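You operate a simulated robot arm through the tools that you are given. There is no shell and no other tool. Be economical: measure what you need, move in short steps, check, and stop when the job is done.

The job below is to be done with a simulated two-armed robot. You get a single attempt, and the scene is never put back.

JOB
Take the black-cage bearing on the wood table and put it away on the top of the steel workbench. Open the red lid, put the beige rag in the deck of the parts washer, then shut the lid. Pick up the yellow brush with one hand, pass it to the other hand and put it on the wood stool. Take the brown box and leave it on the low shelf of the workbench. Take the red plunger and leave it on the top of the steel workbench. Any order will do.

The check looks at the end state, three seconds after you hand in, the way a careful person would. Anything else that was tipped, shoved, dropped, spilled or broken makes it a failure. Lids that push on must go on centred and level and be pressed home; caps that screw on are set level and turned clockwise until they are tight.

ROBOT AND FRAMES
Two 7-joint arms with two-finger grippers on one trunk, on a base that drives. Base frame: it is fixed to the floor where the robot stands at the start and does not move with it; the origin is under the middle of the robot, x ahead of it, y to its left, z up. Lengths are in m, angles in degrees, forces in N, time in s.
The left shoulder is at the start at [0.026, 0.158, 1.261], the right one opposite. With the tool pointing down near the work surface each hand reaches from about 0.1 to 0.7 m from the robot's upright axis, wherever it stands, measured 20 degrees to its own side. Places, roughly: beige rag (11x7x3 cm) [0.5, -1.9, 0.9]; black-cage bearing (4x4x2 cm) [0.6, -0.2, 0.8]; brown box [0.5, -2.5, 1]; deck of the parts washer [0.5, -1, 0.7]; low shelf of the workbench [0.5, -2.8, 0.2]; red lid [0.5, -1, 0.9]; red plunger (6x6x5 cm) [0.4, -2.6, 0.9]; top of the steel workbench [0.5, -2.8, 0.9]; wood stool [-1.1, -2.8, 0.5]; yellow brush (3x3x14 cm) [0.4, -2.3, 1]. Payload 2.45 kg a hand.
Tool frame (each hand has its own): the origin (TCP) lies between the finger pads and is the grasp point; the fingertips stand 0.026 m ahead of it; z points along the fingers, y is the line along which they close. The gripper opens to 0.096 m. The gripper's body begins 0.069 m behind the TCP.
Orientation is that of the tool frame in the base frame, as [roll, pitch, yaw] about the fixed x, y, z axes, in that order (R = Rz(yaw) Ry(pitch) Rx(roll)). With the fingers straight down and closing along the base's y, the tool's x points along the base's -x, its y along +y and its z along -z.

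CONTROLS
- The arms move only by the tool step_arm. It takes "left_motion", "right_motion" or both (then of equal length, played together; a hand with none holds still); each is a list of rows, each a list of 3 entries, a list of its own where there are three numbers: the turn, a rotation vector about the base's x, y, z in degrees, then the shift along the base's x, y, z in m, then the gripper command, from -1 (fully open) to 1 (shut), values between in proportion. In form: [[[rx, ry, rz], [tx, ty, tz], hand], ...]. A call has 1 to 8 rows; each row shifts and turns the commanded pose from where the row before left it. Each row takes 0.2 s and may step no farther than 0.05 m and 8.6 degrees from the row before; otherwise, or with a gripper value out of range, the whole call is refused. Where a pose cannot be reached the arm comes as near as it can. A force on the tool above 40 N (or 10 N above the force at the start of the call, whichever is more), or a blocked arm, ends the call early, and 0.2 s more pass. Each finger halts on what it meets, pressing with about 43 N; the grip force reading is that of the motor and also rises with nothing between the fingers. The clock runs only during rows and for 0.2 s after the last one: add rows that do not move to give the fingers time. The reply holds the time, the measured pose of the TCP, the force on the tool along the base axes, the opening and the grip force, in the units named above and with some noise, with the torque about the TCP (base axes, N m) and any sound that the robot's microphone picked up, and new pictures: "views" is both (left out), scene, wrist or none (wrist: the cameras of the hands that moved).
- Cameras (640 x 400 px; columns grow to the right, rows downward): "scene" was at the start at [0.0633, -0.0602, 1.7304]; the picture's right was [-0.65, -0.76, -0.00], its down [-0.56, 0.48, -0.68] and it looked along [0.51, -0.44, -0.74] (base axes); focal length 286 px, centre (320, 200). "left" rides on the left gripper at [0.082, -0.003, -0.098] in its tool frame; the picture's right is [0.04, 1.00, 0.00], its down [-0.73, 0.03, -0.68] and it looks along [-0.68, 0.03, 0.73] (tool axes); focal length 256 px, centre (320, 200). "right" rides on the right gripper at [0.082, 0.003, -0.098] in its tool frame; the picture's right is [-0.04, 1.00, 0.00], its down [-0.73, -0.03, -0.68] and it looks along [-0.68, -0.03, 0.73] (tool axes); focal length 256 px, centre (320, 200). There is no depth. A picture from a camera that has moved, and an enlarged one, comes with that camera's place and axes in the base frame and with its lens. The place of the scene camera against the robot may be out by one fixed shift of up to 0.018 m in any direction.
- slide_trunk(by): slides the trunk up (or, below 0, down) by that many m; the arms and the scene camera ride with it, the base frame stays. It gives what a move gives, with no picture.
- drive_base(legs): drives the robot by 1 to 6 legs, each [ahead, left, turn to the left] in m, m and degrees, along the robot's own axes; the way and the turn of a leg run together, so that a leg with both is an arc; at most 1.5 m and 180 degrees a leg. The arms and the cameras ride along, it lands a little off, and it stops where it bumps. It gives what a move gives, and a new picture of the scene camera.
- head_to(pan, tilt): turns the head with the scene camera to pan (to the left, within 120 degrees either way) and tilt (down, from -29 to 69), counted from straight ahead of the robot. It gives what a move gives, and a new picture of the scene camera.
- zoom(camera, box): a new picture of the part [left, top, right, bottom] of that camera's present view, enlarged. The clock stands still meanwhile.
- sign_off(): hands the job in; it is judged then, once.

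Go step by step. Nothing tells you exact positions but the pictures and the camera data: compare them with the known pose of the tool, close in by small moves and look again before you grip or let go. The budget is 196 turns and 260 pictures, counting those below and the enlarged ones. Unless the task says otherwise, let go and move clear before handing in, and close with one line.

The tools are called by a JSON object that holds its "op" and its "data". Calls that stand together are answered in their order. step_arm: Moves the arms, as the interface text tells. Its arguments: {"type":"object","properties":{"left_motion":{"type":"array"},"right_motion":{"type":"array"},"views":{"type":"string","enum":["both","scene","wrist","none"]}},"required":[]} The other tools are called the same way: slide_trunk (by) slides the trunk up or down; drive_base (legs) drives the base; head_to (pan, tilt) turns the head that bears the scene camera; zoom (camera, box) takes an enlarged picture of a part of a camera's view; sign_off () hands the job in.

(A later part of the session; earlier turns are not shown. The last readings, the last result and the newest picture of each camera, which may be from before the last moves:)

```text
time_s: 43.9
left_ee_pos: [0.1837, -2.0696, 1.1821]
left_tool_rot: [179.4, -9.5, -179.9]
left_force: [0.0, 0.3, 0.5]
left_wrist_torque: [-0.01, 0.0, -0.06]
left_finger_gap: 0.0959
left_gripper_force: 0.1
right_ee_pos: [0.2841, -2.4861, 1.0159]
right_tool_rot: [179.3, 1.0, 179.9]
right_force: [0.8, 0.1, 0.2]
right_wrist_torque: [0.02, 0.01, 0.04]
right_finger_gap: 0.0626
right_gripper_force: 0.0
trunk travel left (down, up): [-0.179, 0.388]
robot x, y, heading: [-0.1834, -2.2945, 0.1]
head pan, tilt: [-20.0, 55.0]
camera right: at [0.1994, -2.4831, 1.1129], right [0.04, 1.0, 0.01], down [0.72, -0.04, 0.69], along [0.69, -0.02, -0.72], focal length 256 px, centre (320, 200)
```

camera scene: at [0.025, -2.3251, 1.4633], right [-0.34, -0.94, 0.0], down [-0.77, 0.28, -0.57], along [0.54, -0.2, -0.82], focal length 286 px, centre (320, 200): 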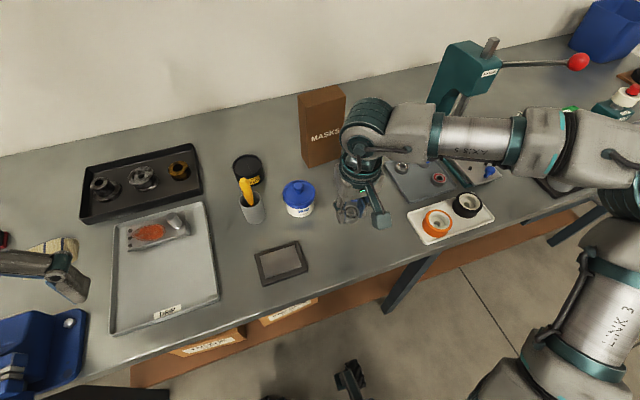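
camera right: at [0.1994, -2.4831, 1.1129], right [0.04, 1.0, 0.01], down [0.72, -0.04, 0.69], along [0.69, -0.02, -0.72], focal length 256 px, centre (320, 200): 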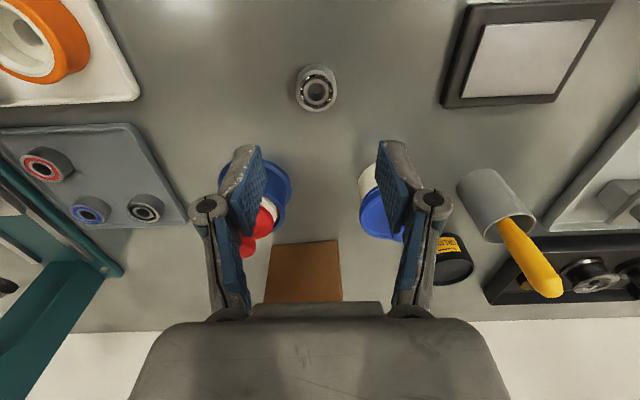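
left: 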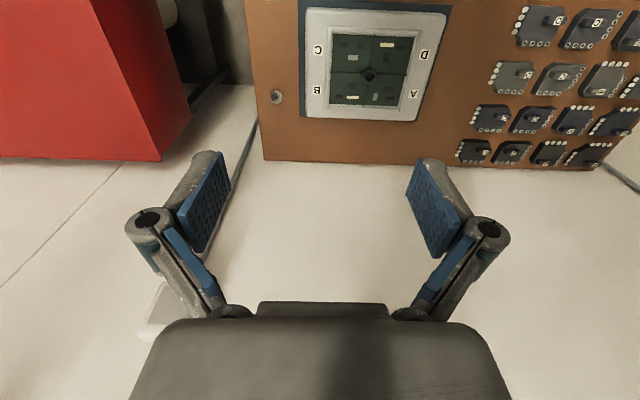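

The bearing stands on the bench. Next is the red plunger (knob near [0.42, -2.57]); I raise the hand and drive 9 cm closer.

{"op": "step_arm", "data": {"right_motion": [[[0, 0, 0], [0, -0.02, 0.04], -0.3], [[0, 0, 0], [0, -0.03, 0.03], -0.3], [[0, 0, 0], [0, -0.03, 0], -0.3]], "views": "none"}}

{"op": "drive_base", "data": {"legs": [[0.09, 0, 0]]}}

{"op": "step_arm", "data": {"right_motion": [[[0, 0, 0], [0.02, 0, 0.0], -0.3], [[0, 0, 0], [0.01, 0, 0.0], -0.3], [[0, 0, 0], [0.0, 0, 0.0], -0.3]], "views": "wrist"}}

```text
time_s: 44.7
left_ee_pos: [0.1835, -2.0725, 1.1817]
left_tool_rot: [179.2, -9.7, -179.9]
left_force: [-0.5, 1.1, 0.7]
left_wrist_torque: [0.03, 0.05, -0.01]
left_finger_gap: 0.0959
left_gripper_force: 0.2
right_ee_pos: [0.2863, -2.5708, 1.0833]
right_tool_rot: [179.2, 0.9, 179.9]
right_force: [0.0, 0.2, 0.0]
right_wrist_torque: [0.05, 0.02, -0.01]
right_finger_gap: 0.0625
right_gripper_force: 0.0
trunk travel left (down, up): [-0.179, 0.388]
robot x, y, heading: [-0.1839, -2.2964, 0.3]
head pan, tilt: [-20.0, 55.0]
```

```text
time_s: 45.8
left_ee_pos: [0.2739, -2.0698, 1.1828]
left_tool_rot: [179.3, -9.7, -180.0]
left_force: [-0.2, 0.2, 0.5]
left_wrist_torque: [0.03, 0.03, 0.0]
left_finger_gap: 0.096
left_gripper_force: 0.0
right_ee_pos: [0.3767, -2.5676, 1.0843]
right_tool_rot: [179.3, 1.0, 179.9]
right_force: [0.4, 0.5, -0.4]
right_wrist_torque: [0.03, 0.03, 0.01]
right_finger_gap: 0.0622
right_gripper_force: 0.0
trunk travel left (down, up): [-0.179, 0.388]
robot x, y, heading: [-0.0949, -2.3007, -0.1]
head pan, tilt: [-20.0, 55.0]
camera scene: at [0.1142, -2.3259, 1.4633], right [-0.34, -0.94, 0.0], down [-0.77, 0.28, -0.57], along [0.54, -0.2, -0.82], focal length 286 px, centre (320, 200)
```

scene: 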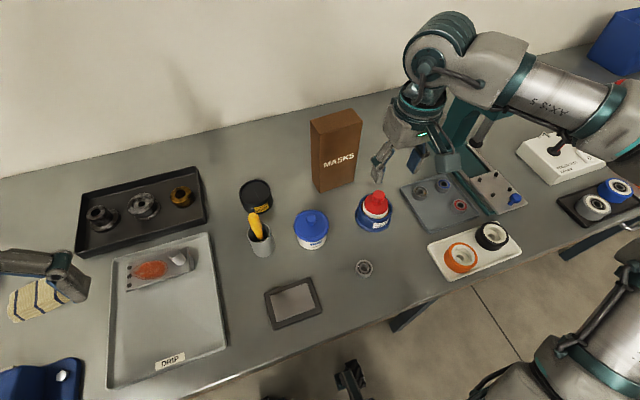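

```text
time_s: 46.6
left_ee_pos: [0.2701, -2.07, 1.1836]
left_tool_rot: [179.3, -9.7, -179.9]
left_force: [0.1, -0.3, -0.3]
left_wrist_torque: [0.01, 0.01, 0.03]
left_finger_gap: 0.0957
left_gripper_force: 0.0
right_ee_pos: [0.4019, -2.5691, 1.0859]
right_tool_rot: [179.3, 1.1, 179.8]
right_force: [-0.3, 0.6, 0.2]
right_wrist_torque: [-0.01, -0.01, -0.03]
right_finger_gap: 0.0624
right_gripper_force: 0.1
trunk travel left (down, up): [-0.179, 0.388]
robot x, y, heading: [-0.0929, -2.2971, 0.2]
head pan, tilt: [-20.0, 55.0]
camera right: at [0.3177, -2.566, 1.1831], right [0.04, 1.0, 0.01], down [0.72, -0.04, 0.69], along [0.69, -0.02, -0.72], focal length 256 px, centre (320, 200)
```

right: 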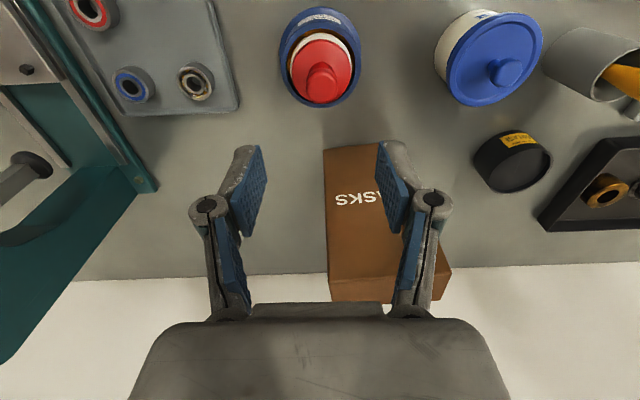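

The knob is near [0.389, -2.563], top z≈0.973. I move over it and descend part way.

{"op": "step_arm", "data": {"right_motion": [[[0, 0, 0], [-0.013, 0.005, -0.02], -0.3], [[0, 0, 0], [0, 0, -0.03], -0.3], [[0, 0, 0], [0.0, 0, -0.01], -0.3], [[0, 0, 0], [0.0, 0, 0], -0.3]], "views": "wrist"}}

```text
time_s: 47.6
left_ee_pos: [0.2688, -2.0707, 1.1836]
left_tool_rot: [179.3, -9.6, -179.9]
left_force: [-0.8, 0.5, 0.7]
left_wrist_torque: [0.0, 0.0, 0.01]
left_finger_gap: 0.0961
left_gripper_force: 0.0
right_ee_pos: [0.3895, -2.5639, 1.025]
right_tool_rot: [179.2, 1.2, 180.0]
right_force: [-1.1, -0.3, -0.4]
right_wrist_torque: [0.03, 0.03, 0.0]
right_finger_gap: 0.0625
right_gripper_force: 0.1
trunk travel left (down, up): [-0.179, 0.388]
robot x, y, heading: [-0.093, -2.3018, -0.0]
head pan, tilt: [-20.0, 55.0]
camera right: at [0.3049, -2.5613, 1.1228], right [0.04, 1.0, 0.01], down [0.72, -0.04, 0.69], along [0.69, -0.02, -0.72], focal length 256 px, centre (320, 200)
```

right: 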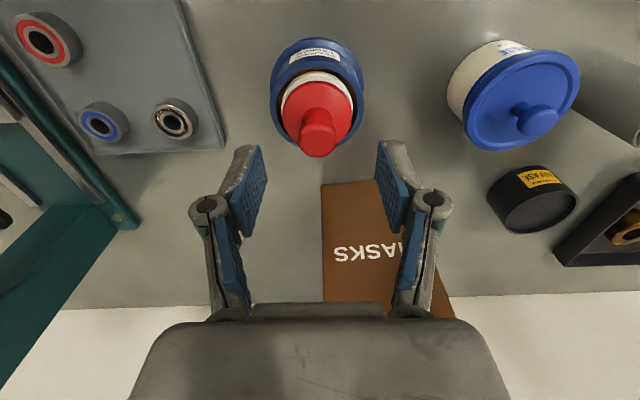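

The knob is centred. Descending 5 cm and looking before closing.

{"op": "step_arm", "data": {"right_motion": [[[0, 0, 0], [0.001, 0, -0.025], -0.3], [[0, 0, 0], [0, 0, -0.02], -0.3], [[0, 0, 0], [0.0, 0, -0.005], -0.3], [[0, 0, 0], [0.0, 0, 0], -0.3]], "views": "none"}}

{"op": "zoom", "data": {"camera": "right", "box": [200, 80, 440, 230]}}

```text
time_s: 48.6
left_ee_pos: [0.2705, -2.0704, 1.1835]
left_tool_rot: [179.3, -9.6, -179.9]
left_force: [-0.8, 0.8, 0.1]
left_wrist_torque: [0.01, -0.01, 0.04]
left_finger_gap: 0.0958
left_gripper_force: 0.0
right_ee_pos: [0.3919, -2.5631, 0.9772]
right_tool_rot: [179.4, 1.0, 179.9]
right_force: [0.1, -0.1, -0.2]
right_wrist_torque: [0.05, -0.01, -0.03]
right_finger_gap: 0.0625
right_gripper_force: 0.1
trunk travel left (down, up): [-0.179, 0.388]
robot x, y, heading: [-0.0937, -2.2947, 0.1]
head pan, tilt: [-20.0, 55.0]
```

```text
2.67 times, centred on (320, 155) of right
camera zoom: at [0.3068, -2.5609, 1.0731], right [0.04, 1.0, 0.01], down [0.72, -0.04, 0.69], along [0.69, -0.02, -0.72], focal length 683 px, centre (320, 320)
```

zoom: 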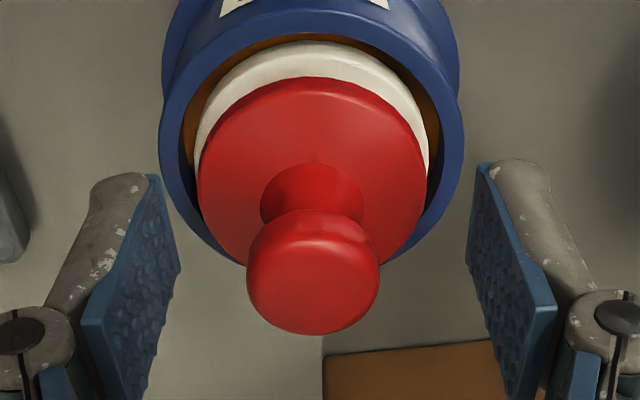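

The knob head sits at TCP level between the pads. Closing and lifting a little.

{"op": "step_arm", "data": {"right_motion": [[[0, 0, 0], [-0.001, -0.001, 0], 0.2], [[0, 0, 0], [0, 0, 0], 0.6], [[0, 0, 0], [0.0, 0, 0], 1], [[0, 0, 0], [0.0, 0, 0], 1], [[0, 0, 0], [0.0, 0, 0.01], 1], [[0, 0, 0], [0.0, 0, 0.02], 1], [[0, 0, 0], [0.0, 0, 0.02], 1]], "views": "wrist"}}

```text
time_s: 50.2
left_ee_pos: [0.2683, -2.0693, 1.1822]
left_tool_rot: [179.3, -9.5, -179.9]
left_force: [0.6, 0.0, 0.0]
left_wrist_torque: [0.01, 0.05, 0.01]
left_finger_gap: 0.0961
left_gripper_force: 0.0
right_ee_pos: [0.3898, -2.5653, 1.0255]
right_tool_rot: [179.2, 1.2, 179.9]
right_force: [0.0, 0.3, -0.2]
right_wrist_torque: [-0.05, -0.02, 0.01]
right_finger_gap: 0.0239
right_gripper_force: 42.5
trunk travel left (down, up): [-0.179, 0.388]
robot x, y, heading: [-0.0914, -2.3, 0.1]
head pan, tilt: [-20.0, 55.0]
camera right: at [0.3051, -2.5614, 1.1229], right [0.04, 1.0, 0.01], down [0.72, -0.04, 0.69], along [0.69, -0.02, -0.72], focal length 256 px, centre (320, 200)
```

right: 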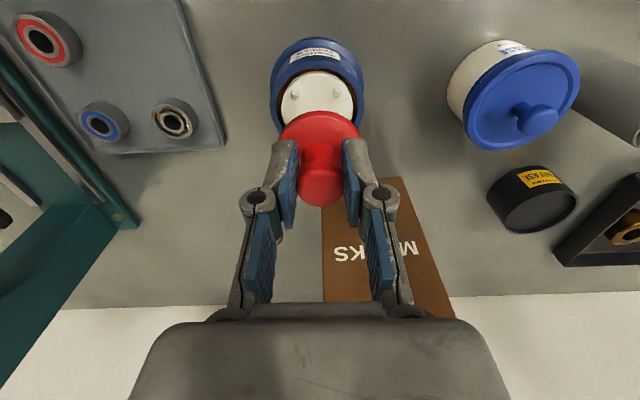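

The plunger came off cleanly. I carry it to the clear patch in front of the packer, about [0.272, -2.573].

{"op": "step_arm", "data": {"right_motion": [[[0, 0, 0], [0, 0, 0.02], 1], [[0, 0, 0], [-0.04, -0.003, 0], 1], [[0, 0, 0], [-0.04, -0.003, 0], 1], [[0, 0, 0], [-0.038, -0.002, 0], 1], [[0, 0, 0], [0, 0, -0.03], 1], [[0, 0, 0], [0, 0, -0.03], 1], [[0, 0, 0], [0, 0, 0], 1]]}}

```text
time_s: 51.8
left_ee_pos: [0.2702, -2.0706, 1.1835]
left_tool_rot: [179.3, -9.5, -179.9]
left_force: [0.6, 0.2, 0.7]
left_wrist_torque: [-0.01, 0.03, 0.0]
left_finger_gap: 0.0956
left_gripper_force: 0.1
right_ee_pos: [0.2711, -2.5718, 0.987]
right_tool_rot: [179.1, 1.2, 179.8]
right_force: [-0.1, -0.1, 0.1]
right_wrist_torque: [0.03, -0.02, 0.01]
right_finger_gap: 0.024
right_gripper_force: 43.3
trunk travel left (down, up): [-0.179, 0.388]
robot x, y, heading: [-0.0915, -2.2975, 0.2]
head pan, tilt: [-20.0, 55.0]
camera scene: at [0.1129, -2.3261, 1.4634], right [-0.34, -0.94, 0.0], down [-0.77, 0.28, -0.57], along [0.54, -0.2, -0.82], focal length 286 px, centre (320, 200)
camera right: at [0.1878, -2.5694, 1.083], right [0.04, 1.0, 0.01], down [0.72, -0.04, 0.69], along [0.69, -0.02, -0.72], focal length 256 px, centre (320, 200)
```

scene: 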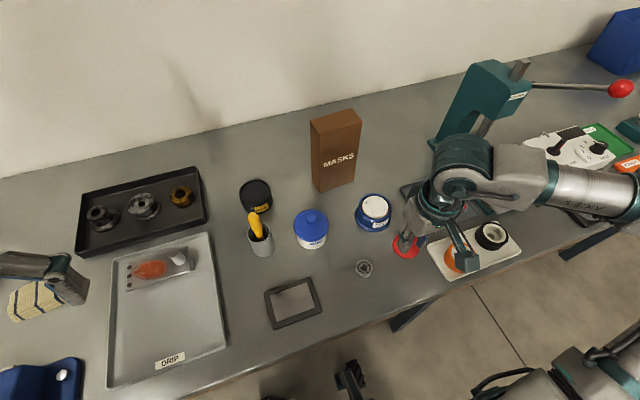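
right: 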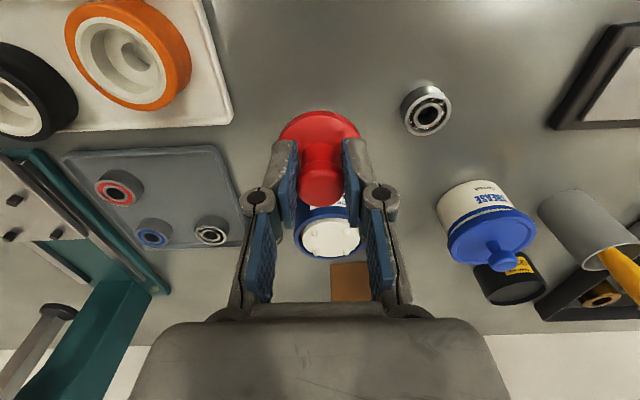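

The spot is clear. Lowering toward contact.

{"op": "step_arm", "data": {"right_motion": [[[0, 0, 0], [0, 0, -0.025], 1], [[0, 0, 0], [0, 0, -0.02], 1], [[0, 0, 0], [0, 0, -0.004], 1], [[0, 0, 0], [0, 0, -0.003], 1], [[0, 0, 0], [0, 0, -0.003], 1], [[0, 0, 0], [0, 0, 0], 1]], "views": "wrist"}}

```text
time_s: 53.2
left_ee_pos: [0.2693, -2.0705, 1.183]
left_tool_rot: [179.2, -9.6, -179.9]
left_force: [0.6, 0.9, 0.1]
left_wrist_torque: [-0.01, 0.0, 0.0]
left_finger_gap: 0.0961
left_gripper_force: 0.1
right_ee_pos: [0.2708, -2.5739, 0.9309]
right_tool_rot: [179.2, 1.0, 179.9]
right_force: [-0.2, 1.0, -1.2]
right_wrist_torque: [-0.01, 0.01, 0.0]
right_finger_gap: 0.0241
right_gripper_force: 43.3
trunk travel left (down, up): [-0.179, 0.388]
robot x, y, heading: [-0.0961, -2.2954, 0.2]
head pan, tilt: [-20.0, 55.0]
camera right: at [0.1872, -2.5698, 1.028], right [0.04, 1.0, 0.01], down [0.72, -0.04, 0.69], along [0.69, -0.02, -0.72], focal length 256 px, centre (320, 200)
```

right: 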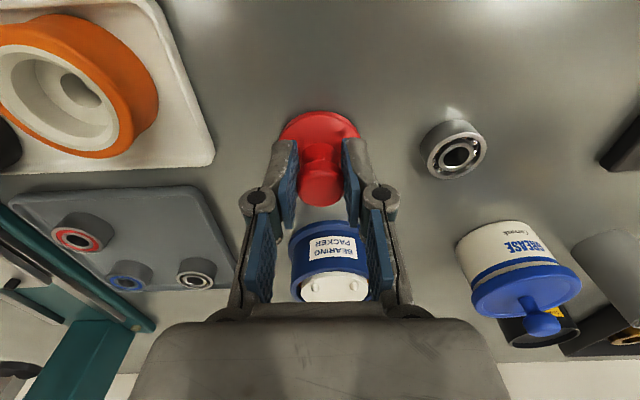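

{"op": "step_arm", "data": {"right_motion": [[[0, 0, 0], [0, 0, -0.003], 1], [[0, 0, 0], [0, 0, -0.003], 1], [[0, 0, 0], [0, 0, -0.003], 1], [[0, 0, 0], [0, 0, 0], 1]], "views": "none"}}

{"op": "zoom", "data": {"camera": "right", "box": [220, 80, 420, 205]}}

```text
time_s: 54.2
left_ee_pos: [0.2673, -2.0679, 1.1833]
left_tool_rot: [179.3, -9.5, 180.0]
left_force: [-0.8, 0.2, -0.3]
left_wrist_torque: [-0.01, -0.02, 0.01]
left_finger_gap: 0.0961
left_gripper_force: 0.0
right_ee_pos: [0.2725, -2.5702, 0.9246]
right_tool_rot: [179.3, 1.4, 179.9]
right_force: [1.1, -1.9, 26.7]
right_wrist_torque: [-0.11, -0.27, -0.03]
right_finger_gap: 0.0245
right_gripper_force: 43.2
trunk travel left (down, up): [-0.179, 0.388]
robot x, y, heading: [-0.0956, -2.2984, 0.1]
head pan, tilt: [-20.0, 55.0]
```

```text
3.20 times, centred on (320, 142) of right
camera zoom: at [0.187, -2.5673, 1.0211], right [0.04, 1.0, 0.01], down [0.72, -0.04, 0.7], along [0.7, -0.02, -0.72], focal length 819 px, centre (320, 384)
```

zoom: 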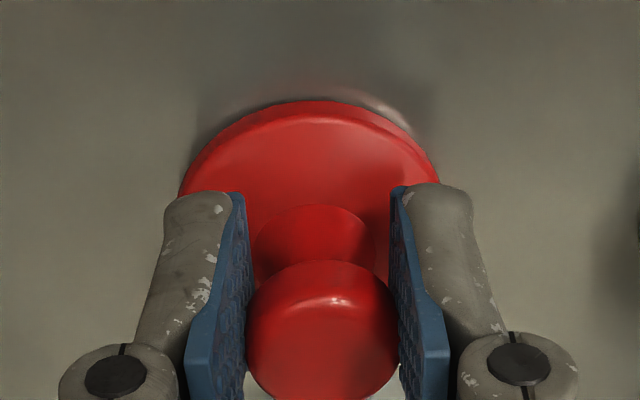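

It's standing on the bench. I relieve the press, open and rise.

{"op": "step_arm", "data": {"right_motion": [[[0, 0, 0], [0, 0, 0.002], 1], [[0, 0, 0], [0, 0, 0], 0.2], [[0, 0, 0], [0, 0, 0], -0.3], [[0, 0, 0], [0, 0, 0], -0.3], [[0, 0, 0], [0, 0, 0.03], -0.3], [[0, 0, 0], [0, 0, 0.045], -0.3], [[0, 0, 0], [0, 0, 0.045], -0.3], [[0, 0, 0], [0, 0, 0.045], -0.3]]}}

```text
time_s: 56.0
left_ee_pos: [0.2697, -2.0691, 1.1835]
left_tool_rot: [179.3, -9.5, -179.8]
left_force: [0.7, 0.1, -0.8]
left_wrist_torque: [-0.03, 0.0, 0.02]
left_finger_gap: 0.0959
left_gripper_force: 0.1
right_ee_pos: [0.2701, -2.5717, 1.089]
right_tool_rot: [179.1, 1.0, 179.9]
right_force: [0.3, 0.2, -0.2]
right_wrist_torque: [-0.01, 0.0, -0.05]
right_finger_gap: 0.0625
right_gripper_force: 0.0
trunk travel left (down, up): [-0.179, 0.388]
robot x, y, heading: [-0.0897, -2.3001, -0.1]
head pan, tilt: [-20.0, 55.0]
camera scene: at [0.1125, -2.3252, 1.4635], right [-0.34, -0.94, 0.0], down [-0.77, 0.28, -0.57], along [0.54, -0.2, -0.82], focal length 286 px, centre (320, 200)
camera right: at [0.1868, -2.5686, 1.186], right [0.04, 1.0, 0.01], down [0.72, -0.04, 0.69], along [0.69, -0.02, -0.72], focal length 256 px, centre (320, 200)
```

scene: 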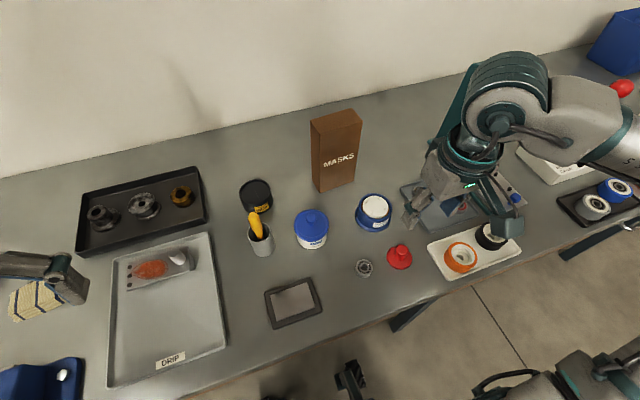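
right: 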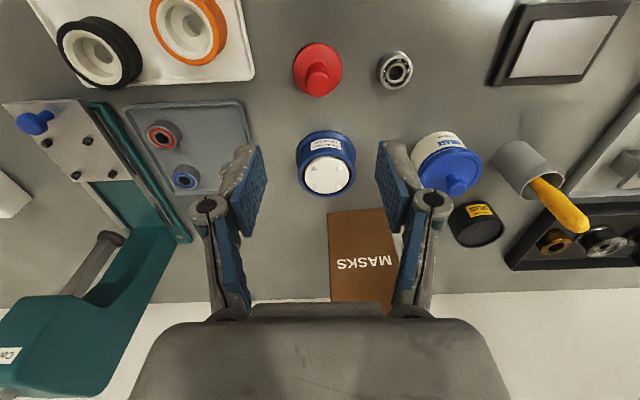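

The plunger is on the bench. Next, the MASKS box (about 10×6×20 cm, top z≈1.07): I'll turn it 90° on the spot with a top grasp, then regrip it from the front to slide it onto the low shelf. Raising the trunk and turning the body for reach.

{"op": "slide_trunk", "data": {"by": 0.2}}

{"op": "drive_base", "data": {"legs": [[0, -0.09, 0], [0, 0, 40]]}}

{"op": "head_to", "data": {"pan": -45, "tilt": 50}}

```text
time_s: 58.2
left_ee_pos: [0.2696, -2.0701, 1.3825]
left_tool_rot: [179.4, -9.7, -179.8]
left_force: [-0.7, 0.5, 0.4]
left_wrist_torque: [-0.01, 0.0, 0.0]
left_finger_gap: 0.0959
left_gripper_force: 0.0
right_ee_pos: [0.2716, -2.573, 1.2879]
right_tool_rot: [179.2, 1.1, 179.9]
right_force: [0.2, -0.3, 0.4]
right_wrist_torque: [0.0, 0.04, 0.06]
right_finger_gap: 0.0626
right_gripper_force: 0.1
trunk travel left (down, up): [-0.379, 0.188]
robot x, y, heading: [-0.0907, -2.2928, 0.1]
head pan, tilt: [-20.0, 55.0]
```

```text
time_s: 61.1
left_ee_pos: [0.0323, -1.9766, 1.3817]
left_tool_rot: [179.6, -9.3, -140.5]
left_force: [0.0, -1.0, 0.2]
left_wrist_torque: [0.07, 0.01, 0.0]
left_finger_gap: 0.096
left_gripper_force: 0.1
right_ee_pos: [0.3528, -2.3601, 1.2912]
right_tool_rot: [179.4, 1.3, -140.4]
right_force: [-0.8, -0.4, 1.3]
right_wrist_torque: [0.08, -0.04, -0.01]
right_finger_gap: 0.0626
right_gripper_force: 0.0
trunk travel left (down, up): [-0.379, 0.188]
robot x, y, heading: [-0.0899, -2.3827, 39.6]
head pan, tilt: [-20.0, 55.0]
camera scene: at [0.0041, -2.3867, 1.6689], right [0.33, -0.94, -0.02], down [-0.78, -0.27, -0.57], along [0.53, 0.2, -0.82], focal length 286 px, centre (320, 200)
```

scene: 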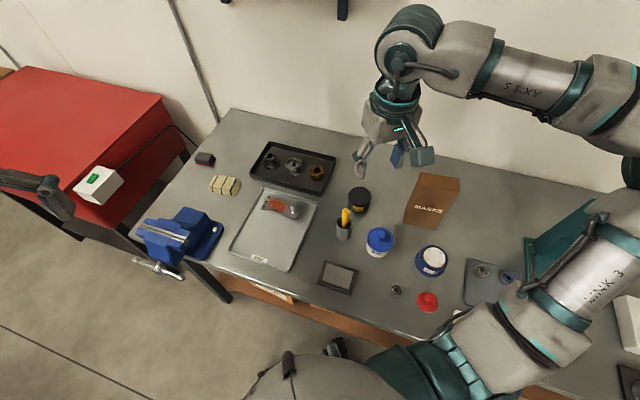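

```text
time_s: 62.0
left_ee_pos: [0.0302, -1.977, 1.3823]
left_tool_rot: [179.6, -9.5, -140.4]
left_force: [0.3, 0.7, -1.4]
left_wrist_torque: [-0.01, 0.06, 0.0]
left_finger_gap: 0.096
left_gripper_force: 0.1
right_ee_pos: [0.352, -2.3602, 1.2891]
right_tool_rot: [179.6, 1.0, -140.2]
right_force: [-0.3, -0.9, 0.3]
right_wrist_torque: [0.04, 0.02, 0.0]
right_finger_gap: 0.0626
right_gripper_force: 0.1
trunk travel left (down, up): [-0.379, 0.188]
robot x, y, heading: [-0.0914, -2.3872, 39.8]
head pan, tilt: [-45.0, 50.0]
camera scene: at [0.0387, -2.4429, 1.672], right [-0.09, -1.0, -0.02], down [-0.78, 0.09, -0.62], along [0.62, -0.04, -0.79], focal length 286 px, centre (320, 200)
```

scene: 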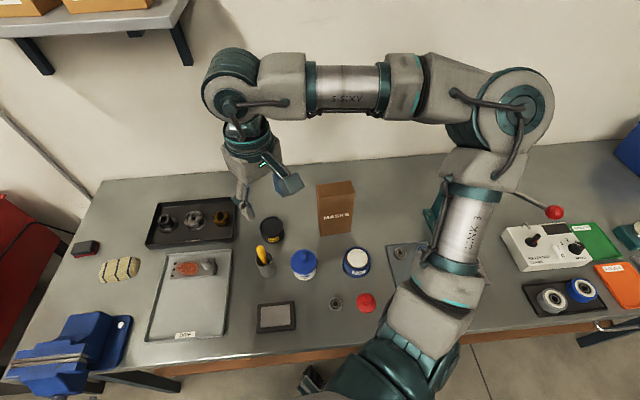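

The box front is at x≈0.514, y from -2.57 to -2.47. I bring the right hand above it while turning it so the fingers close along x.

{"op": "step_arm", "data": {"right_motion": [[[0, 0, 8.37], [0.031, -0.027, -0.01], -1], [[0, 0, 8.37], [0.031, -0.027, -0.01], -1], [[0, 0, 8.37], [0.031, -0.027, -0.01], -1], [[0, 0, 8.37], [0.031, -0.027, -0.01], -1], [[0, 0, 8.37], [0.031, -0.027, -0.01], -1], [[0, 0, 8.37], [0.031, -0.026, -0.01], -1], [[0, 0, 0], [0, 0, 0], -1]]}}

```text
time_s: 63.8
left_ee_pos: [0.0767, -2.0357, 1.3953]
left_tool_rot: [176.8, -9.2, -140.4]
left_force: [1.7, -2.3, 0.2]
left_wrist_torque: [0.21, 0.13, -0.08]
left_finger_gap: 0.0958
left_gripper_force: 0.1
right_ee_pos: [0.4202, -2.4891, 1.1934]
right_tool_rot: [178.2, 3.8, -92.4]
right_force: [-0.2, -1.8, 1.0]
right_wrist_torque: [0.21, 0.05, -0.04]
right_finger_gap: 0.0959
right_gripper_force: 0.1
right hand out of reach, approached as far as the arm can: row 4, 5, 6
trunk travel left (down, up): [-0.379, 0.188]
robot x, y, heading: [-0.0832, -2.3966, 39.6]
head pan, tilt: [-45.0, 50.0]
stopped in row 7 (right hand): the arm was blocked; the commanded pose is now the measured one
camera scene: at [0.0528, -2.4629, 1.6723], right [-0.1, -0.99, -0.03], down [-0.78, 0.09, -0.62], along [0.62, -0.04, -0.79], focal length 286 px, centre (320, 200)
camera right: at [0.4157, -2.577, 1.2861], right [-1.0, 0.08, 0.03], down [0.08, 0.68, 0.72], along [0.03, 0.72, -0.69], focal length 256 px, centre (320, 200)
```

scene: 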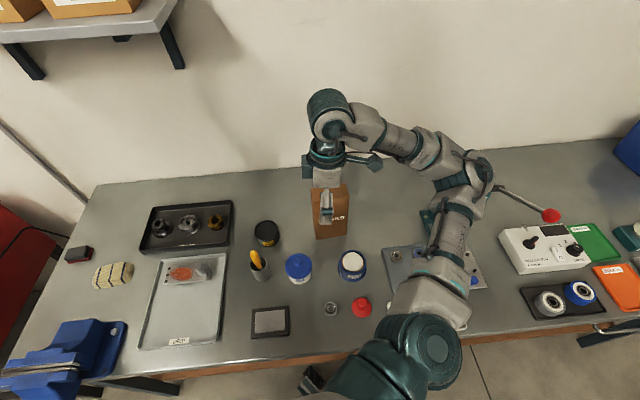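
right: 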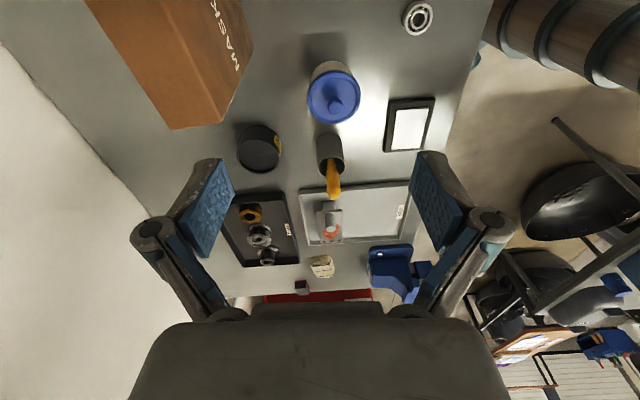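

The right forearm got blocked, likely against the press. I retract it up and back, and will use the left arm for the box instead.

{"op": "step_arm", "data": {"right_motion": [[[0, 0, 0], [-0.01, 0.02, 0.03], -1], [[0, 0, -8.3], [-0.02, 0.03, 0.03], -1], [[0, 0, -8.3], [-0.02, 0.03, 0.01], -1], [[0, 0, -8.3], [-0.02, 0.03, 0.01], -1], [[0, 0, -8.3], [-0.02, 0.02, 0.01], -1], [[0, 0, -8.3], [-0.02, 0.01, 0], -1]]}}

```text
time_s: 65.4
left_ee_pos: [0.0239, -1.9738, 1.3858]
left_tool_rot: [179.9, -9.2, -140.6]
left_force: [0.4, -0.6, 0.6]
left_wrist_torque: [0.02, 0.0, 0.02]
left_finger_gap: 0.0959
left_gripper_force: 0.1
right_ee_pos: [0.2626, -2.2939, 1.2992]
right_tool_rot: [-179.7, 2.0, -133.8]
right_force: [0.2, -0.9, -0.4]
right_wrist_torque: [-0.01, -0.05, -0.01]
right_finger_gap: 0.0961
right_gripper_force: 0.1
trunk travel left (down, up): [-0.379, 0.188]
robot x, y, heading: [-0.0949, -2.3805, 39.5]
head pan, tilt: [-45.0, 50.0]
stopped in row 6 (right hand): the arm was blocked; the commanded pose is now the measured one
camera scene: at [-0.0306, -2.3568, 1.6771], right [-0.09, -1.0, 0.02], down [-0.75, 0.06, -0.65], along [0.65, -0.08, -0.76], focal length 286 px, centre (320, 200)
camera right: at [0.2004, -2.352, 1.3946], right [-0.69, 0.72, 0.0], down [0.51, 0.49, 0.7], along [0.51, 0.49, -0.71], focal length 256 px, centre (320, 200)
```

scene: 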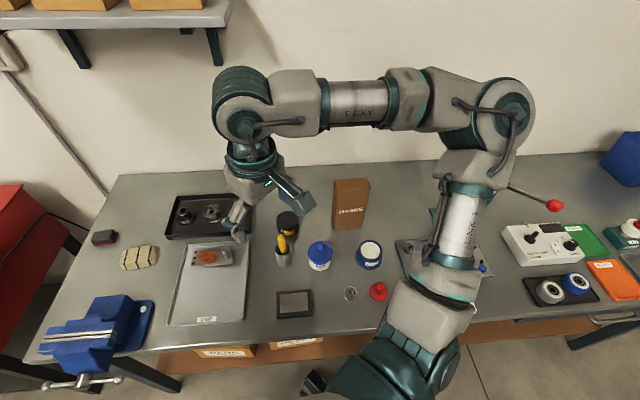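
right: 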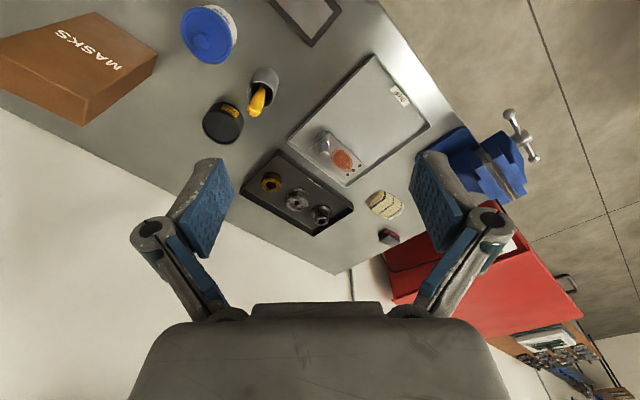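

Blocked again, so I need to see what is touching. Looking toward the right elbow and the press.

{"op": "head_to", "data": {"pan": -75, "tilt": 40}}

```text
time_s: 66.3
left_ee_pos: [0.0268, -1.9768, 1.3859]
left_tool_rot: [179.8, -9.2, -140.6]
left_force: [0.3, 0.2, 0.6]
left_wrist_torque: [0.0, -0.05, 0.01]
left_finger_gap: 0.0961
left_gripper_force: 0.1
right_ee_pos: [0.2654, -2.2973, 1.2998]
right_tool_rot: [-179.8, 2.1, -133.7]
right_force: [-0.2, 0.2, -0.1]
right_wrist_torque: [-0.02, -0.02, -0.04]
right_finger_gap: 0.0961
right_gripper_force: 0.0
trunk travel left (down, up): [-0.379, 0.188]
robot x, y, heading: [-0.0945, -2.379, 39.5]
head pan, tilt: [-75.0, 40.0]
camera scene: at [-0.0363, -2.4035, 1.6923], right [-0.58, -0.82, 0.01], down [-0.51, 0.36, -0.78], along [0.63, -0.46, -0.62], focal length 286 px, centre (320, 200)
```

scene: 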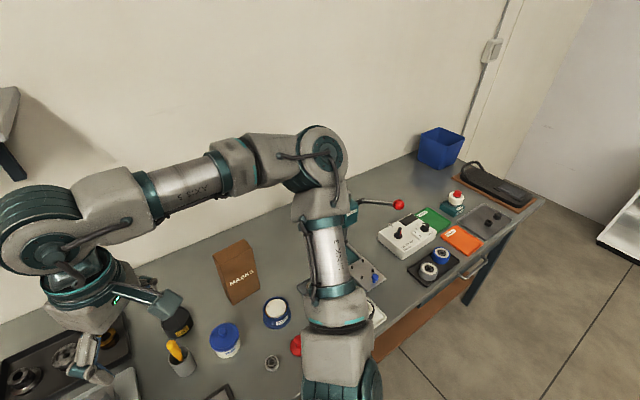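

The upper arm stands by the press. I back out, turn to the mirrored heading (-40°) and will use the left arm.

{"op": "drive_base", "data": {"legs": [[-0.23, 0.193, 0], [0, 0, -80]]}}

{"op": "head_to", "data": {"pan": 35, "tilt": 45}}

```text
time_s: 71.9
left_ee_pos: [0.0651, -2.3884, 1.3783]
left_tool_rot: [-178.2, -9.1, 138.2]
left_force: [1.3, 0.7, 1.6]
left_wrist_torque: [-0.07, 0.12, 0.03]
left_finger_gap: 0.096
left_gripper_force: 0.0
right_ee_pos: [-0.2172, -2.6752, 1.3048]
right_tool_rot: [-177.9, 2.1, 145.4]
right_force: [-0.8, -0.9, -0.1]
right_wrist_torque: [-0.01, -0.04, 0.02]
right_finger_gap: 0.096
right_gripper_force: 0.0
trunk travel left (down, up): [-0.379, 0.188]
robot x, y, heading: [-0.3825, -2.3707, -41.3]
head pan, tilt: [-75.0, 40.0]
camera scene: at [-0.386, -2.421, 1.6923], right [-0.89, 0.45, 0.01], down [0.27, 0.56, -0.78], along [-0.35, -0.7, -0.63], focal length 286 px, centre (320, 200)
```

scene: 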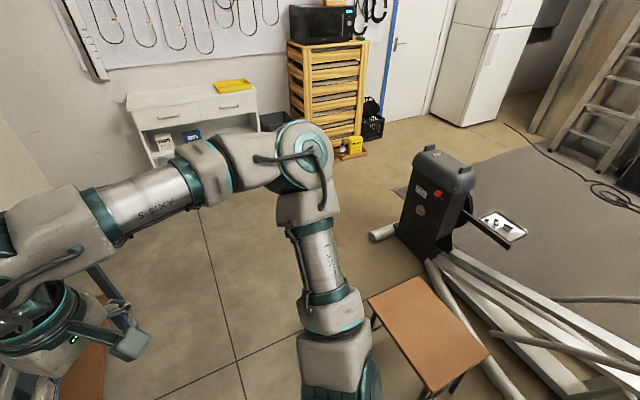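

```text
time_s: 73.7
left_ee_pos: [0.0674, -2.3808, 1.3786]
left_tool_rot: [-178.0, -8.8, 138.4]
left_force: [-0.1, 0.6, 0.4]
left_wrist_torque: [-0.09, 0.03, 0.0]
left_finger_gap: 0.0958
left_gripper_force: 0.1
right_ee_pos: [-0.2134, -2.6689, 1.3077]
right_tool_rot: [-177.8, 2.3, 145.5]
right_force: [-0.3, -0.2, -0.6]
right_wrist_torque: [-0.03, -0.03, 0.02]
right_finger_gap: 0.0962
right_gripper_force: 0.2
trunk travel left (down, up): [-0.379, 0.188]
robot x, y, heading: [-0.3762, -2.3651, -41.5]
head pan, tilt: [35.0, 45.0]
camera scene: at [-0.2837, -2.3734, 1.6835], right [-0.11, -0.99, 0.0], down [-0.7, 0.08, -0.71], along [0.7, -0.08, -0.71], focal length 286 px, centre (320, 200)
```

scene: 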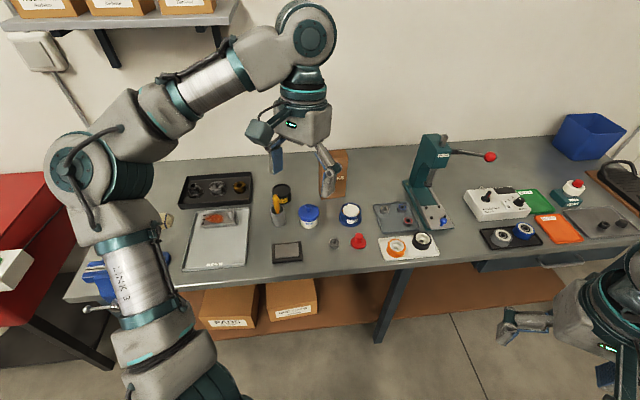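

Everything is intact. I test the left hand's turned pose in free air above the bench before approaching.

{"op": "step_arm", "data": {"left_motion": [[[0, 0, -8.07], [0.0315, 0.0185, -0.025], -1], [[0, 0, -8.07], [0.0315, 0.0185, -0.025], -1], [[0, 0, -8.07], [0.0315, 0.0185, -0.025], -1], [[0, 0, -8.07], [0.0315, 0.0185, -0.025], -1], [[0, 0, -8.07], [0.0315, 0.0185, -0.025], -1], [[0, 0, -8.07], [0.0315, 0.0185, -0.025], -1], [[0, 0, 0], [0, 0, 0], -1]], "views": "scene"}}

```text
time_s: 75.5
left_ee_pos: [0.2241, -2.3111, 1.237]
left_tool_rot: [-179.5, -9.4, 89.7]
left_force: [0.7, 0.2, -0.3]
left_wrist_torque: [0.0, 0.03, 0.0]
left_finger_gap: 0.0959
left_gripper_force: 0.0
right_ee_pos: [-0.2466, -2.7087, 1.3032]
right_tool_rot: [-179.4, 2.2, 145.4]
right_force: [0.4, 0.4, -0.3]
right_wrist_torque: [0.0, 0.02, 0.01]
right_finger_gap: 0.0958
right_gripper_force: 0.1
trunk travel left (down, up): [-0.379, 0.188]
robot x, y, heading: [-0.3908, -2.3745, -41.4]
head pan, tilt: [35.0, 45.0]
stopped in row 7 (left hand): the arm was blocked; the commanded pose is now the measured one
camera scene: at [-0.3176, -2.4212, 1.6839], right [-0.11, -0.99, -0.02], down [-0.69, 0.09, -0.71], along [0.71, -0.07, -0.7], focal length 286 px, centre (320, 200)
```

scene: 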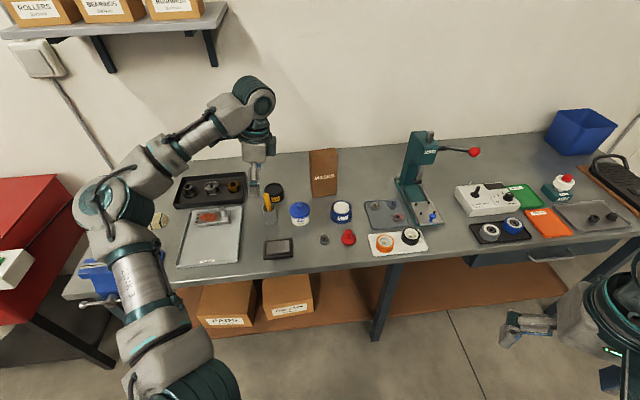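

The pose is reachable (it just swung too fast). I level the tool and drive in so the left hand is over the box.

{"op": "step_arm", "data": {"left_motion": [[[-4.7, 0, 0], [0, 0, 0], -1], [[-4.7, 0, 0], [0, 0, 0], -1], [[0, 0, 0], [0, 0, 0], -1]], "views": "none"}}

{"op": "drive_base", "data": {"legs": [[0.345, 0.04, 0]]}}

{"op": "step_arm", "data": {"left_motion": [[[0, 0, 0], [0, 0, 0], -1]], "views": "wrist"}}

```text
time_s: 76.5
left_ee_pos: [0.2405, -2.2875, 1.2264]
left_tool_rot: [-178.7, 1.4, 89.8]
left_force: [0.5, 1.1, -1.0]
left_wrist_torque: [-0.12, 0.01, 0.01]
left_finger_gap: 0.0963
left_gripper_force: 0.1
right_ee_pos: [-0.2316, -2.6843, 1.3073]
right_tool_rot: [-177.9, 2.4, 145.4]
right_force: [0.9, 0.3, -0.4]
right_wrist_torque: [-0.1, 0.05, -0.01]
right_finger_gap: 0.0961
right_gripper_force: 0.1
trunk travel left (down, up): [-0.379, 0.188]
robot x, y, heading: [-0.3938, -2.3786, -41.3]
head pan, tilt: [35.0, 45.0]
stopped in row 3 (left hand): the arm was blocked; the commanded pose is now the measured one
```

```text
time_s: 78.8
left_ee_pos: [0.5057, -2.5039, 1.2352]
left_tool_rot: [-179.7, 0.6, 89.2]
left_force: [1.0, -0.1, 0.3]
left_wrist_torque: [-0.05, 0.01, -0.01]
left_finger_gap: 0.096
left_gripper_force: 0.1
right_ee_pos: [0.0326, -2.8991, 1.3064]
right_tool_rot: [-178.9, 2.3, 145.0]
right_force: [-0.1, -0.4, 0.0]
right_wrist_torque: [-0.03, 0.01, 0.01]
right_finger_gap: 0.096
right_gripper_force: 0.0
trunk travel left (down, up): [-0.379, 0.188]
robot x, y, heading: [-0.1143, -2.5839, -41.7]
head pan, tilt: [35.0, 45.0]
camera scene: at [-0.0012, -2.5678, 1.6822], right [-0.11, -0.99, 0.02], down [-0.71, 0.07, -0.7], along [0.69, -0.09, -0.72], focal length 286 px, centre (320, 200)
```

scene: 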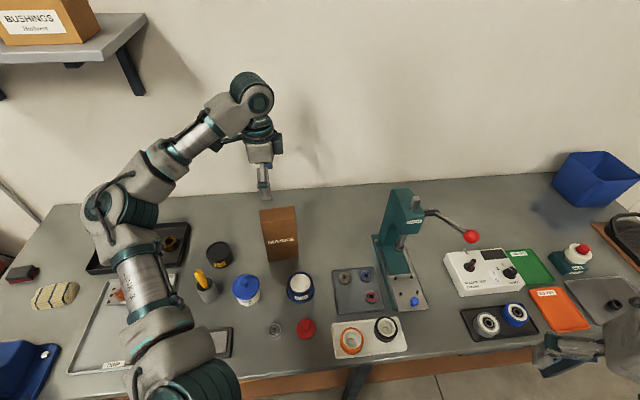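

```text
time_s: 79.2
left_ee_pos: [0.4735, -2.5345, 1.2523]
left_tool_rot: [178.7, -0.8, 89.4]
left_force: [0.7, -0.6, 0.1]
left_wrist_torque: [0.01, -0.03, -0.01]
left_finger_gap: 0.0963
left_gripper_force: 0.0
right_ee_pos: [-0.0003, -2.9328, 1.3013]
right_tool_rot: [178.8, 2.7, 144.9]
right_force: [0.4, -1.5, 0.0]
right_wrist_torque: [0.07, -0.02, 0.01]
right_finger_gap: 0.096
right_gripper_force: 0.0
trunk travel left (down, up): [-0.379, 0.188]
robot x, y, heading: [-0.1132, -2.5813, -41.5]
head pan, tilt: [35.0, 45.0]
camera left: at [0.4698, -2.4558, 1.3525], right [1.0, 0.03, 0.02], down [0.0, -0.74, 0.67], along [0.03, -0.67, -0.74], focal length 256 px, centre (320, 200)
```

left: 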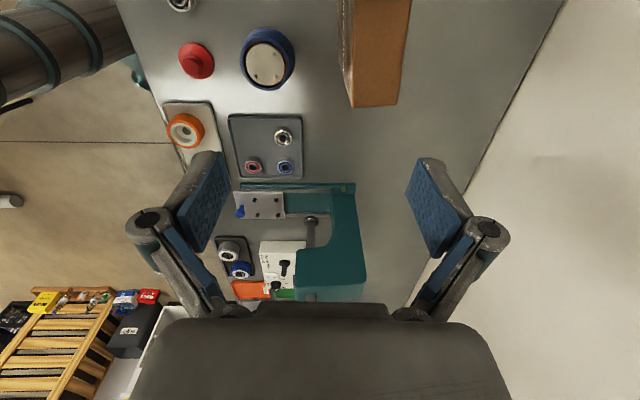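

The readings show the whole robot swaying a bit; I let it settle and measure again.

{"op": "step_arm", "data": {"left_motion": [[[0, 0, 0], [0, 0, 0], -1], [[0, 0, 0], [0, 0, 0], -1], [[0, 0, 0], [0, 0, 0], -1], [[0, 0, 0], [0, 0, 0], -1], [[0, 0, 0], [0, 0, 0], -1]], "views": "none"}}

{"op": "step_arm", "data": {"left_motion": [[[0, 0, 0], [0, 0, 0], -1], [[0, 0, 0], [0, 0, 0], -1]], "views": "wrist"}}

```text
time_s: 80.6
left_ee_pos: [0.5107, -2.4917, 1.235]
left_tool_rot: [-179.7, 0.8, 89.9]
left_force: [0.3, 0.2, 1.0]
left_wrist_torque: [-0.03, 0.02, -0.01]
left_finger_gap: 0.0961
left_gripper_force: 0.0
right_ee_pos: [0.0376, -2.8893, 1.307]
right_tool_rot: [-178.8, 2.6, 145.4]
right_force: [-0.6, 0.0, -0.2]
right_wrist_torque: [-0.04, -0.03, 0.01]
right_finger_gap: 0.0958
right_gripper_force: 0.0
trunk travel left (down, up): [-0.379, 0.188]
robot x, y, heading: [-0.1108, -2.5691, -41.4]
head pan, tilt: [35.0, 45.0]
stopped in row 5 (left hand): the arm was blocked; the commanded pose is now the measured one
```

```text
time_s: 81.2
left_ee_pos: [0.5102, -2.4913, 1.2379]
left_tool_rot: [-179.6, 0.6, 90.0]
left_force: [0.1, 0.4, -0.2]
left_wrist_torque: [-0.05, 0.02, -0.02]
left_finger_gap: 0.0961
left_gripper_force: 0.1
right_ee_pos: [0.037, -2.8877, 1.3059]
right_tool_rot: [-179.0, 2.6, 145.4]
right_force: [-0.2, 0.5, -0.3]
right_wrist_torque: [-0.02, 0.02, -0.01]
right_finger_gap: 0.0958
right_gripper_force: 0.0
trunk travel left (down, up): [-0.379, 0.188]
robot x, y, heading: [-0.1059, -2.568, -41.4]
head pan, tilt: [35.0, 45.0]
camera left: at [0.5077, -2.4082, 1.3352], right [1.0, 0.04, -0.01], down [0.03, -0.73, 0.69], along [0.02, -0.69, -0.73], focal length 256 px, centre (320, 200)
```

left: 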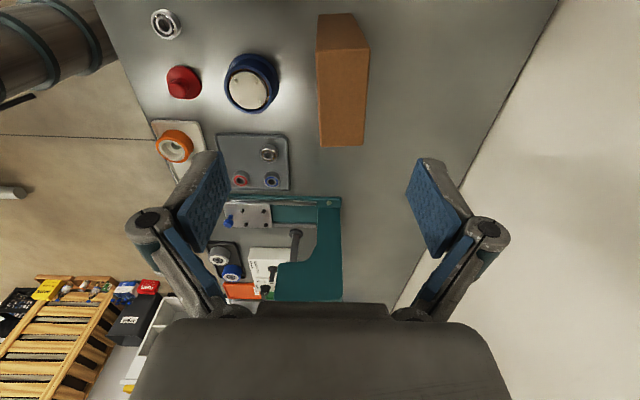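

Now steady. The box top is centred at about [0.533, -2.519], 4.8 cm thick along x. Moving over it and part-way down slowly.

{"op": "step_arm", "data": {"left_motion": [[[0, 0, 0], [0.008, -0.01, 0], -0.8], [[0, 0, 0], [0.008, -0.01, 0], -0.8], [[0, 0, 0], [0.007, -0.008, 0], -0.8], [[0, 0, 0], [0, 0, -0.02], -0.8], [[0, 0, 0], [0, 0, -0.025], -0.8], [[0, 0, 0], [0, 0, -0.025], -0.8], [[0, 0, 0], [0, 0, -0.02], -0.8], [[0, 0, 0], [0, 0, 0], -0.8]], "views": "wrist"}}

```text
time_s: 83.0
left_ee_pos: [0.5221, -2.5315, 1.1536]
left_tool_rot: [179.7, 0.1, 89.9]
left_force: [-0.2, 0.6, 0.7]
left_wrist_torque: [0.02, -0.03, -0.01]
left_finger_gap: 0.0866
left_gripper_force: 0.0
right_ee_pos: [0.0246, -2.9017, 1.3045]
right_tool_rot: [-179.8, 2.8, 145.3]
right_force: [-0.9, -1.1, -0.2]
right_wrist_torque: [-0.02, -0.03, -0.02]
right_finger_gap: 0.0957
right_gripper_force: 0.2
trunk travel left (down, up): [-0.379, 0.188]
robot x, y, heading: [-0.1093, -2.5718, -41.4]
head pan, tilt: [35.0, 45.0]
camera left: at [0.5195, -2.4494, 1.2519], right [1.0, 0.04, 0.01], down [0.02, -0.73, 0.68], along [0.03, -0.68, -0.73], focal length 256 px, centre (320, 200)
```

left: 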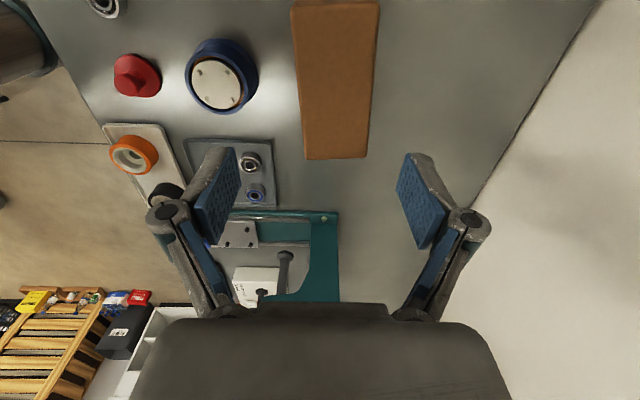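

Correcting by ~1.3 cm in x and y, then descending to straddle the top.

{"op": "step_arm", "data": {"left_motion": [[[0, 0, 0], [0.007, 0.007, 0], -0.8], [[0, 0, 0], [0.006, 0.006, 0], -0.8], [[0, 0, 0], [0, 0, -0.015], -0.8], [[0, 0, 0], [0, 0, -0.015], -0.8], [[0, 0, 0], [0, 0, 0], -0.8], [[0, 0, 0], [0, 0, 0], -0.8], [[0, 0, 0], [0, 0, 0], -0.8]], "views": "wrist"}}

```text
time_s: 84.8
left_ee_pos: [0.5171, -2.5393, 1.1307]
left_tool_rot: [179.2, -0.1, 89.2]
left_force: [2.1, -0.4, -0.2]
left_wrist_torque: [-0.03, 0.01, -0.01]
left_finger_gap: 0.0866
left_gripper_force: 0.1
right_ee_pos: [0.0053, -2.9209, 1.3048]
right_tool_rot: [179.6, 2.9, 145.1]
right_force: [0.5, 1.3, 0.0]
right_wrist_torque: [-0.04, 0.02, -0.02]
right_finger_gap: 0.096
right_gripper_force: 0.0
trunk travel left (down, up): [-0.379, 0.188]
robot x, y, heading: [-0.112, -2.5781, -41.7]
head pan, tilt: [35.0, 45.0]
stopped in row 7 (left hand): the arm was blocked; the commanded pose is now the measured one
camera left: at [0.5137, -2.4572, 1.2293], right [1.0, 0.03, 0.02], down [0.01, -0.74, 0.68], along [0.03, -0.68, -0.74], focal length 256 px, centre (320, 200)
```

left: 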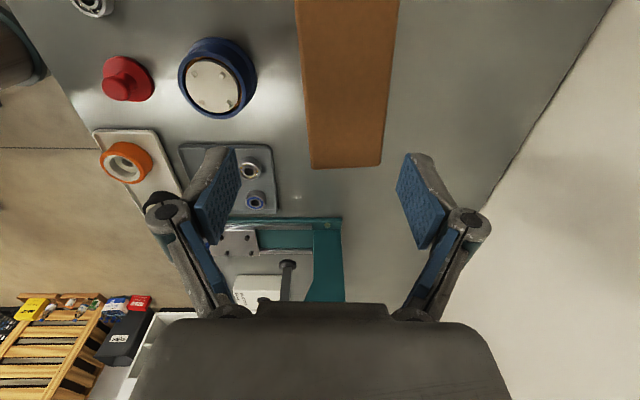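

The body sways when the arm is this stretched. I look down at the base to see whether I can stand closer.

{"op": "head_to", "data": {"pan": 25, "tilt": 69}}

```text
time_s: 85.7
left_ee_pos: [0.5107, -2.5464, 1.1322]
left_tool_rot: [178.9, -0.4, 89.2]
left_force: [-0.3, -0.4, -0.1]
left_wrist_torque: [0.04, 0.01, 0.0]
left_finger_gap: 0.0865
left_gripper_force: 0.0
right_ee_pos: [-0.0017, -2.9288, 1.3032]
right_tool_rot: [179.2, 3.0, 145.0]
right_force: [-0.2, -0.8, -0.6]
right_wrist_torque: [0.05, 0.01, -0.02]
right_finger_gap: 0.096
right_gripper_force: 0.0
trunk travel left (down, up): [-0.379, 0.188]
robot x, y, heading: [-0.1196, -2.5806, -41.6]
head pan, tilt: [25.0, 68.8]
camera scene: at [-0.0755, -2.6312, 1.6549], right [-0.29, -0.96, -0.02], down [-0.89, 0.27, -0.37], along [0.36, -0.09, -0.93], focal length 286 px, centre (320, 200)
```

scene: 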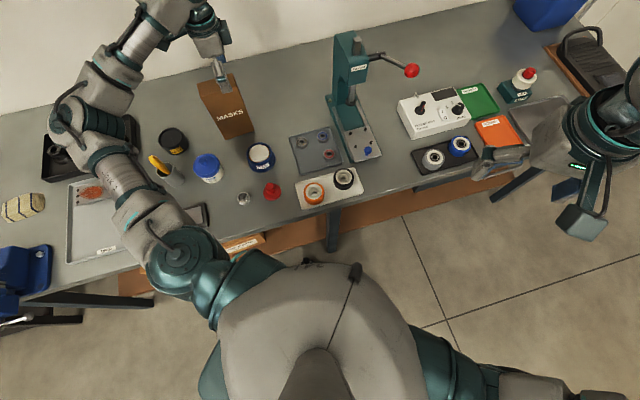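

The base seems to rock slightly with the trunk high. I'll raise the hand, lower the trunk 0.1 m for stability, and move slowly.

{"op": "step_arm", "data": {"left_motion": [[[0, 0, 0], [0, 0, 0.015], -0.8], [[0, 0, 0], [0, 0, 0.015], -0.8], [[0, 0, 0], [0, 0, 0.015], -0.8], [[0, 0, 0], [0, 0, 0.015], -0.8], [[0, 0, 0], [0, 0, 0.015], -0.8], [[0, 0, 0], [0, 0, 0.015], -0.8], [[0, 0, 0], [0, 0, 0.01], -0.8], [[0, 0, 0], [0, 0, 0], -0.8]], "views": "none"}}

{"op": "slide_trunk", "data": {"by": -0.12}}

{"op": "step_arm", "data": {"left_motion": [[[0, 0, 0], [0, 0, 0], -0.8], [[0, 0, 0], [0, 0, 0], -0.8], [[0, 0, 0], [0, 0, 0], -0.8], [[0, 0, 0], [0, 0, 0], -0.8]], "views": "none"}}

```text
time_s: 87.7
left_ee_pos: [0.534, -2.5147, 1.2181]
left_tool_rot: [-179.8, 1.0, 89.3]
left_force: [0.0, 0.2, -0.2]
left_wrist_torque: [-0.11, 0.02, 0.0]
left_finger_gap: 0.0866
left_gripper_force: 0.1
right_ee_pos: [0.025, -2.8945, 1.3106]
right_tool_rot: [-179.0, 3.0, 145.3]
right_force: [0.5, 1.0, -0.3]
right_wrist_torque: [-0.09, -0.01, 0.02]
right_finger_gap: 0.0962
right_gripper_force: 0.0
trunk travel left (down, up): [-0.379, 0.188]
robot x, y, heading: [-0.1161, -2.5808, -41.5]
head pan, tilt: [25.0, 68.8]
stopped in row 8 (left hand): the arm was blocked; the commanded pose is now the measured one
```

```text
time_s: 89.2
left_ee_pos: [0.4982, -2.5566, 1.1179]
left_tool_rot: [178.5, -0.7, 88.8]
left_force: [0.3, -0.9, 0.5]
left_wrist_torque: [0.03, 0.0, -0.03]
left_finger_gap: 0.0867
left_gripper_force: 0.1
right_ee_pos: [-0.0124, -2.9353, 1.1839]
right_tool_rot: [178.8, 3.4, 144.8]
right_force: [0.3, 1.4, 0.7]
right_wrist_torque: [-0.04, 0.03, -0.02]
right_finger_gap: 0.0962
right_gripper_force: 0.0
trunk travel left (down, up): [-0.259, 0.308]
robot x, y, heading: [-0.1245, -2.5878, -41.5]
head pan, tilt: [25.0, 68.8]
```

```text
time_s: 90.2
left_ee_pos: [0.5079, -2.5467, 1.1124]
left_tool_rot: [179.0, -0.2, 88.9]
left_force: [0.9, -0.2, 0.4]
left_wrist_torque: [0.07, -0.01, -0.04]
left_finger_gap: 0.0863
left_gripper_force: 0.0
right_ee_pos: [-0.0033, -2.9266, 1.1855]
right_tool_rot: [179.3, 3.0, 144.8]
right_force: [0.6, 0.0, 0.6]
right_wrist_torque: [0.02, -0.05, -0.02]
right_finger_gap: 0.096
right_gripper_force: 0.0
trunk travel left (down, up): [-0.259, 0.308]
robot x, y, heading: [-0.1217, -2.5871, -41.8]
head pan, tilt: [25.0, 68.8]
```

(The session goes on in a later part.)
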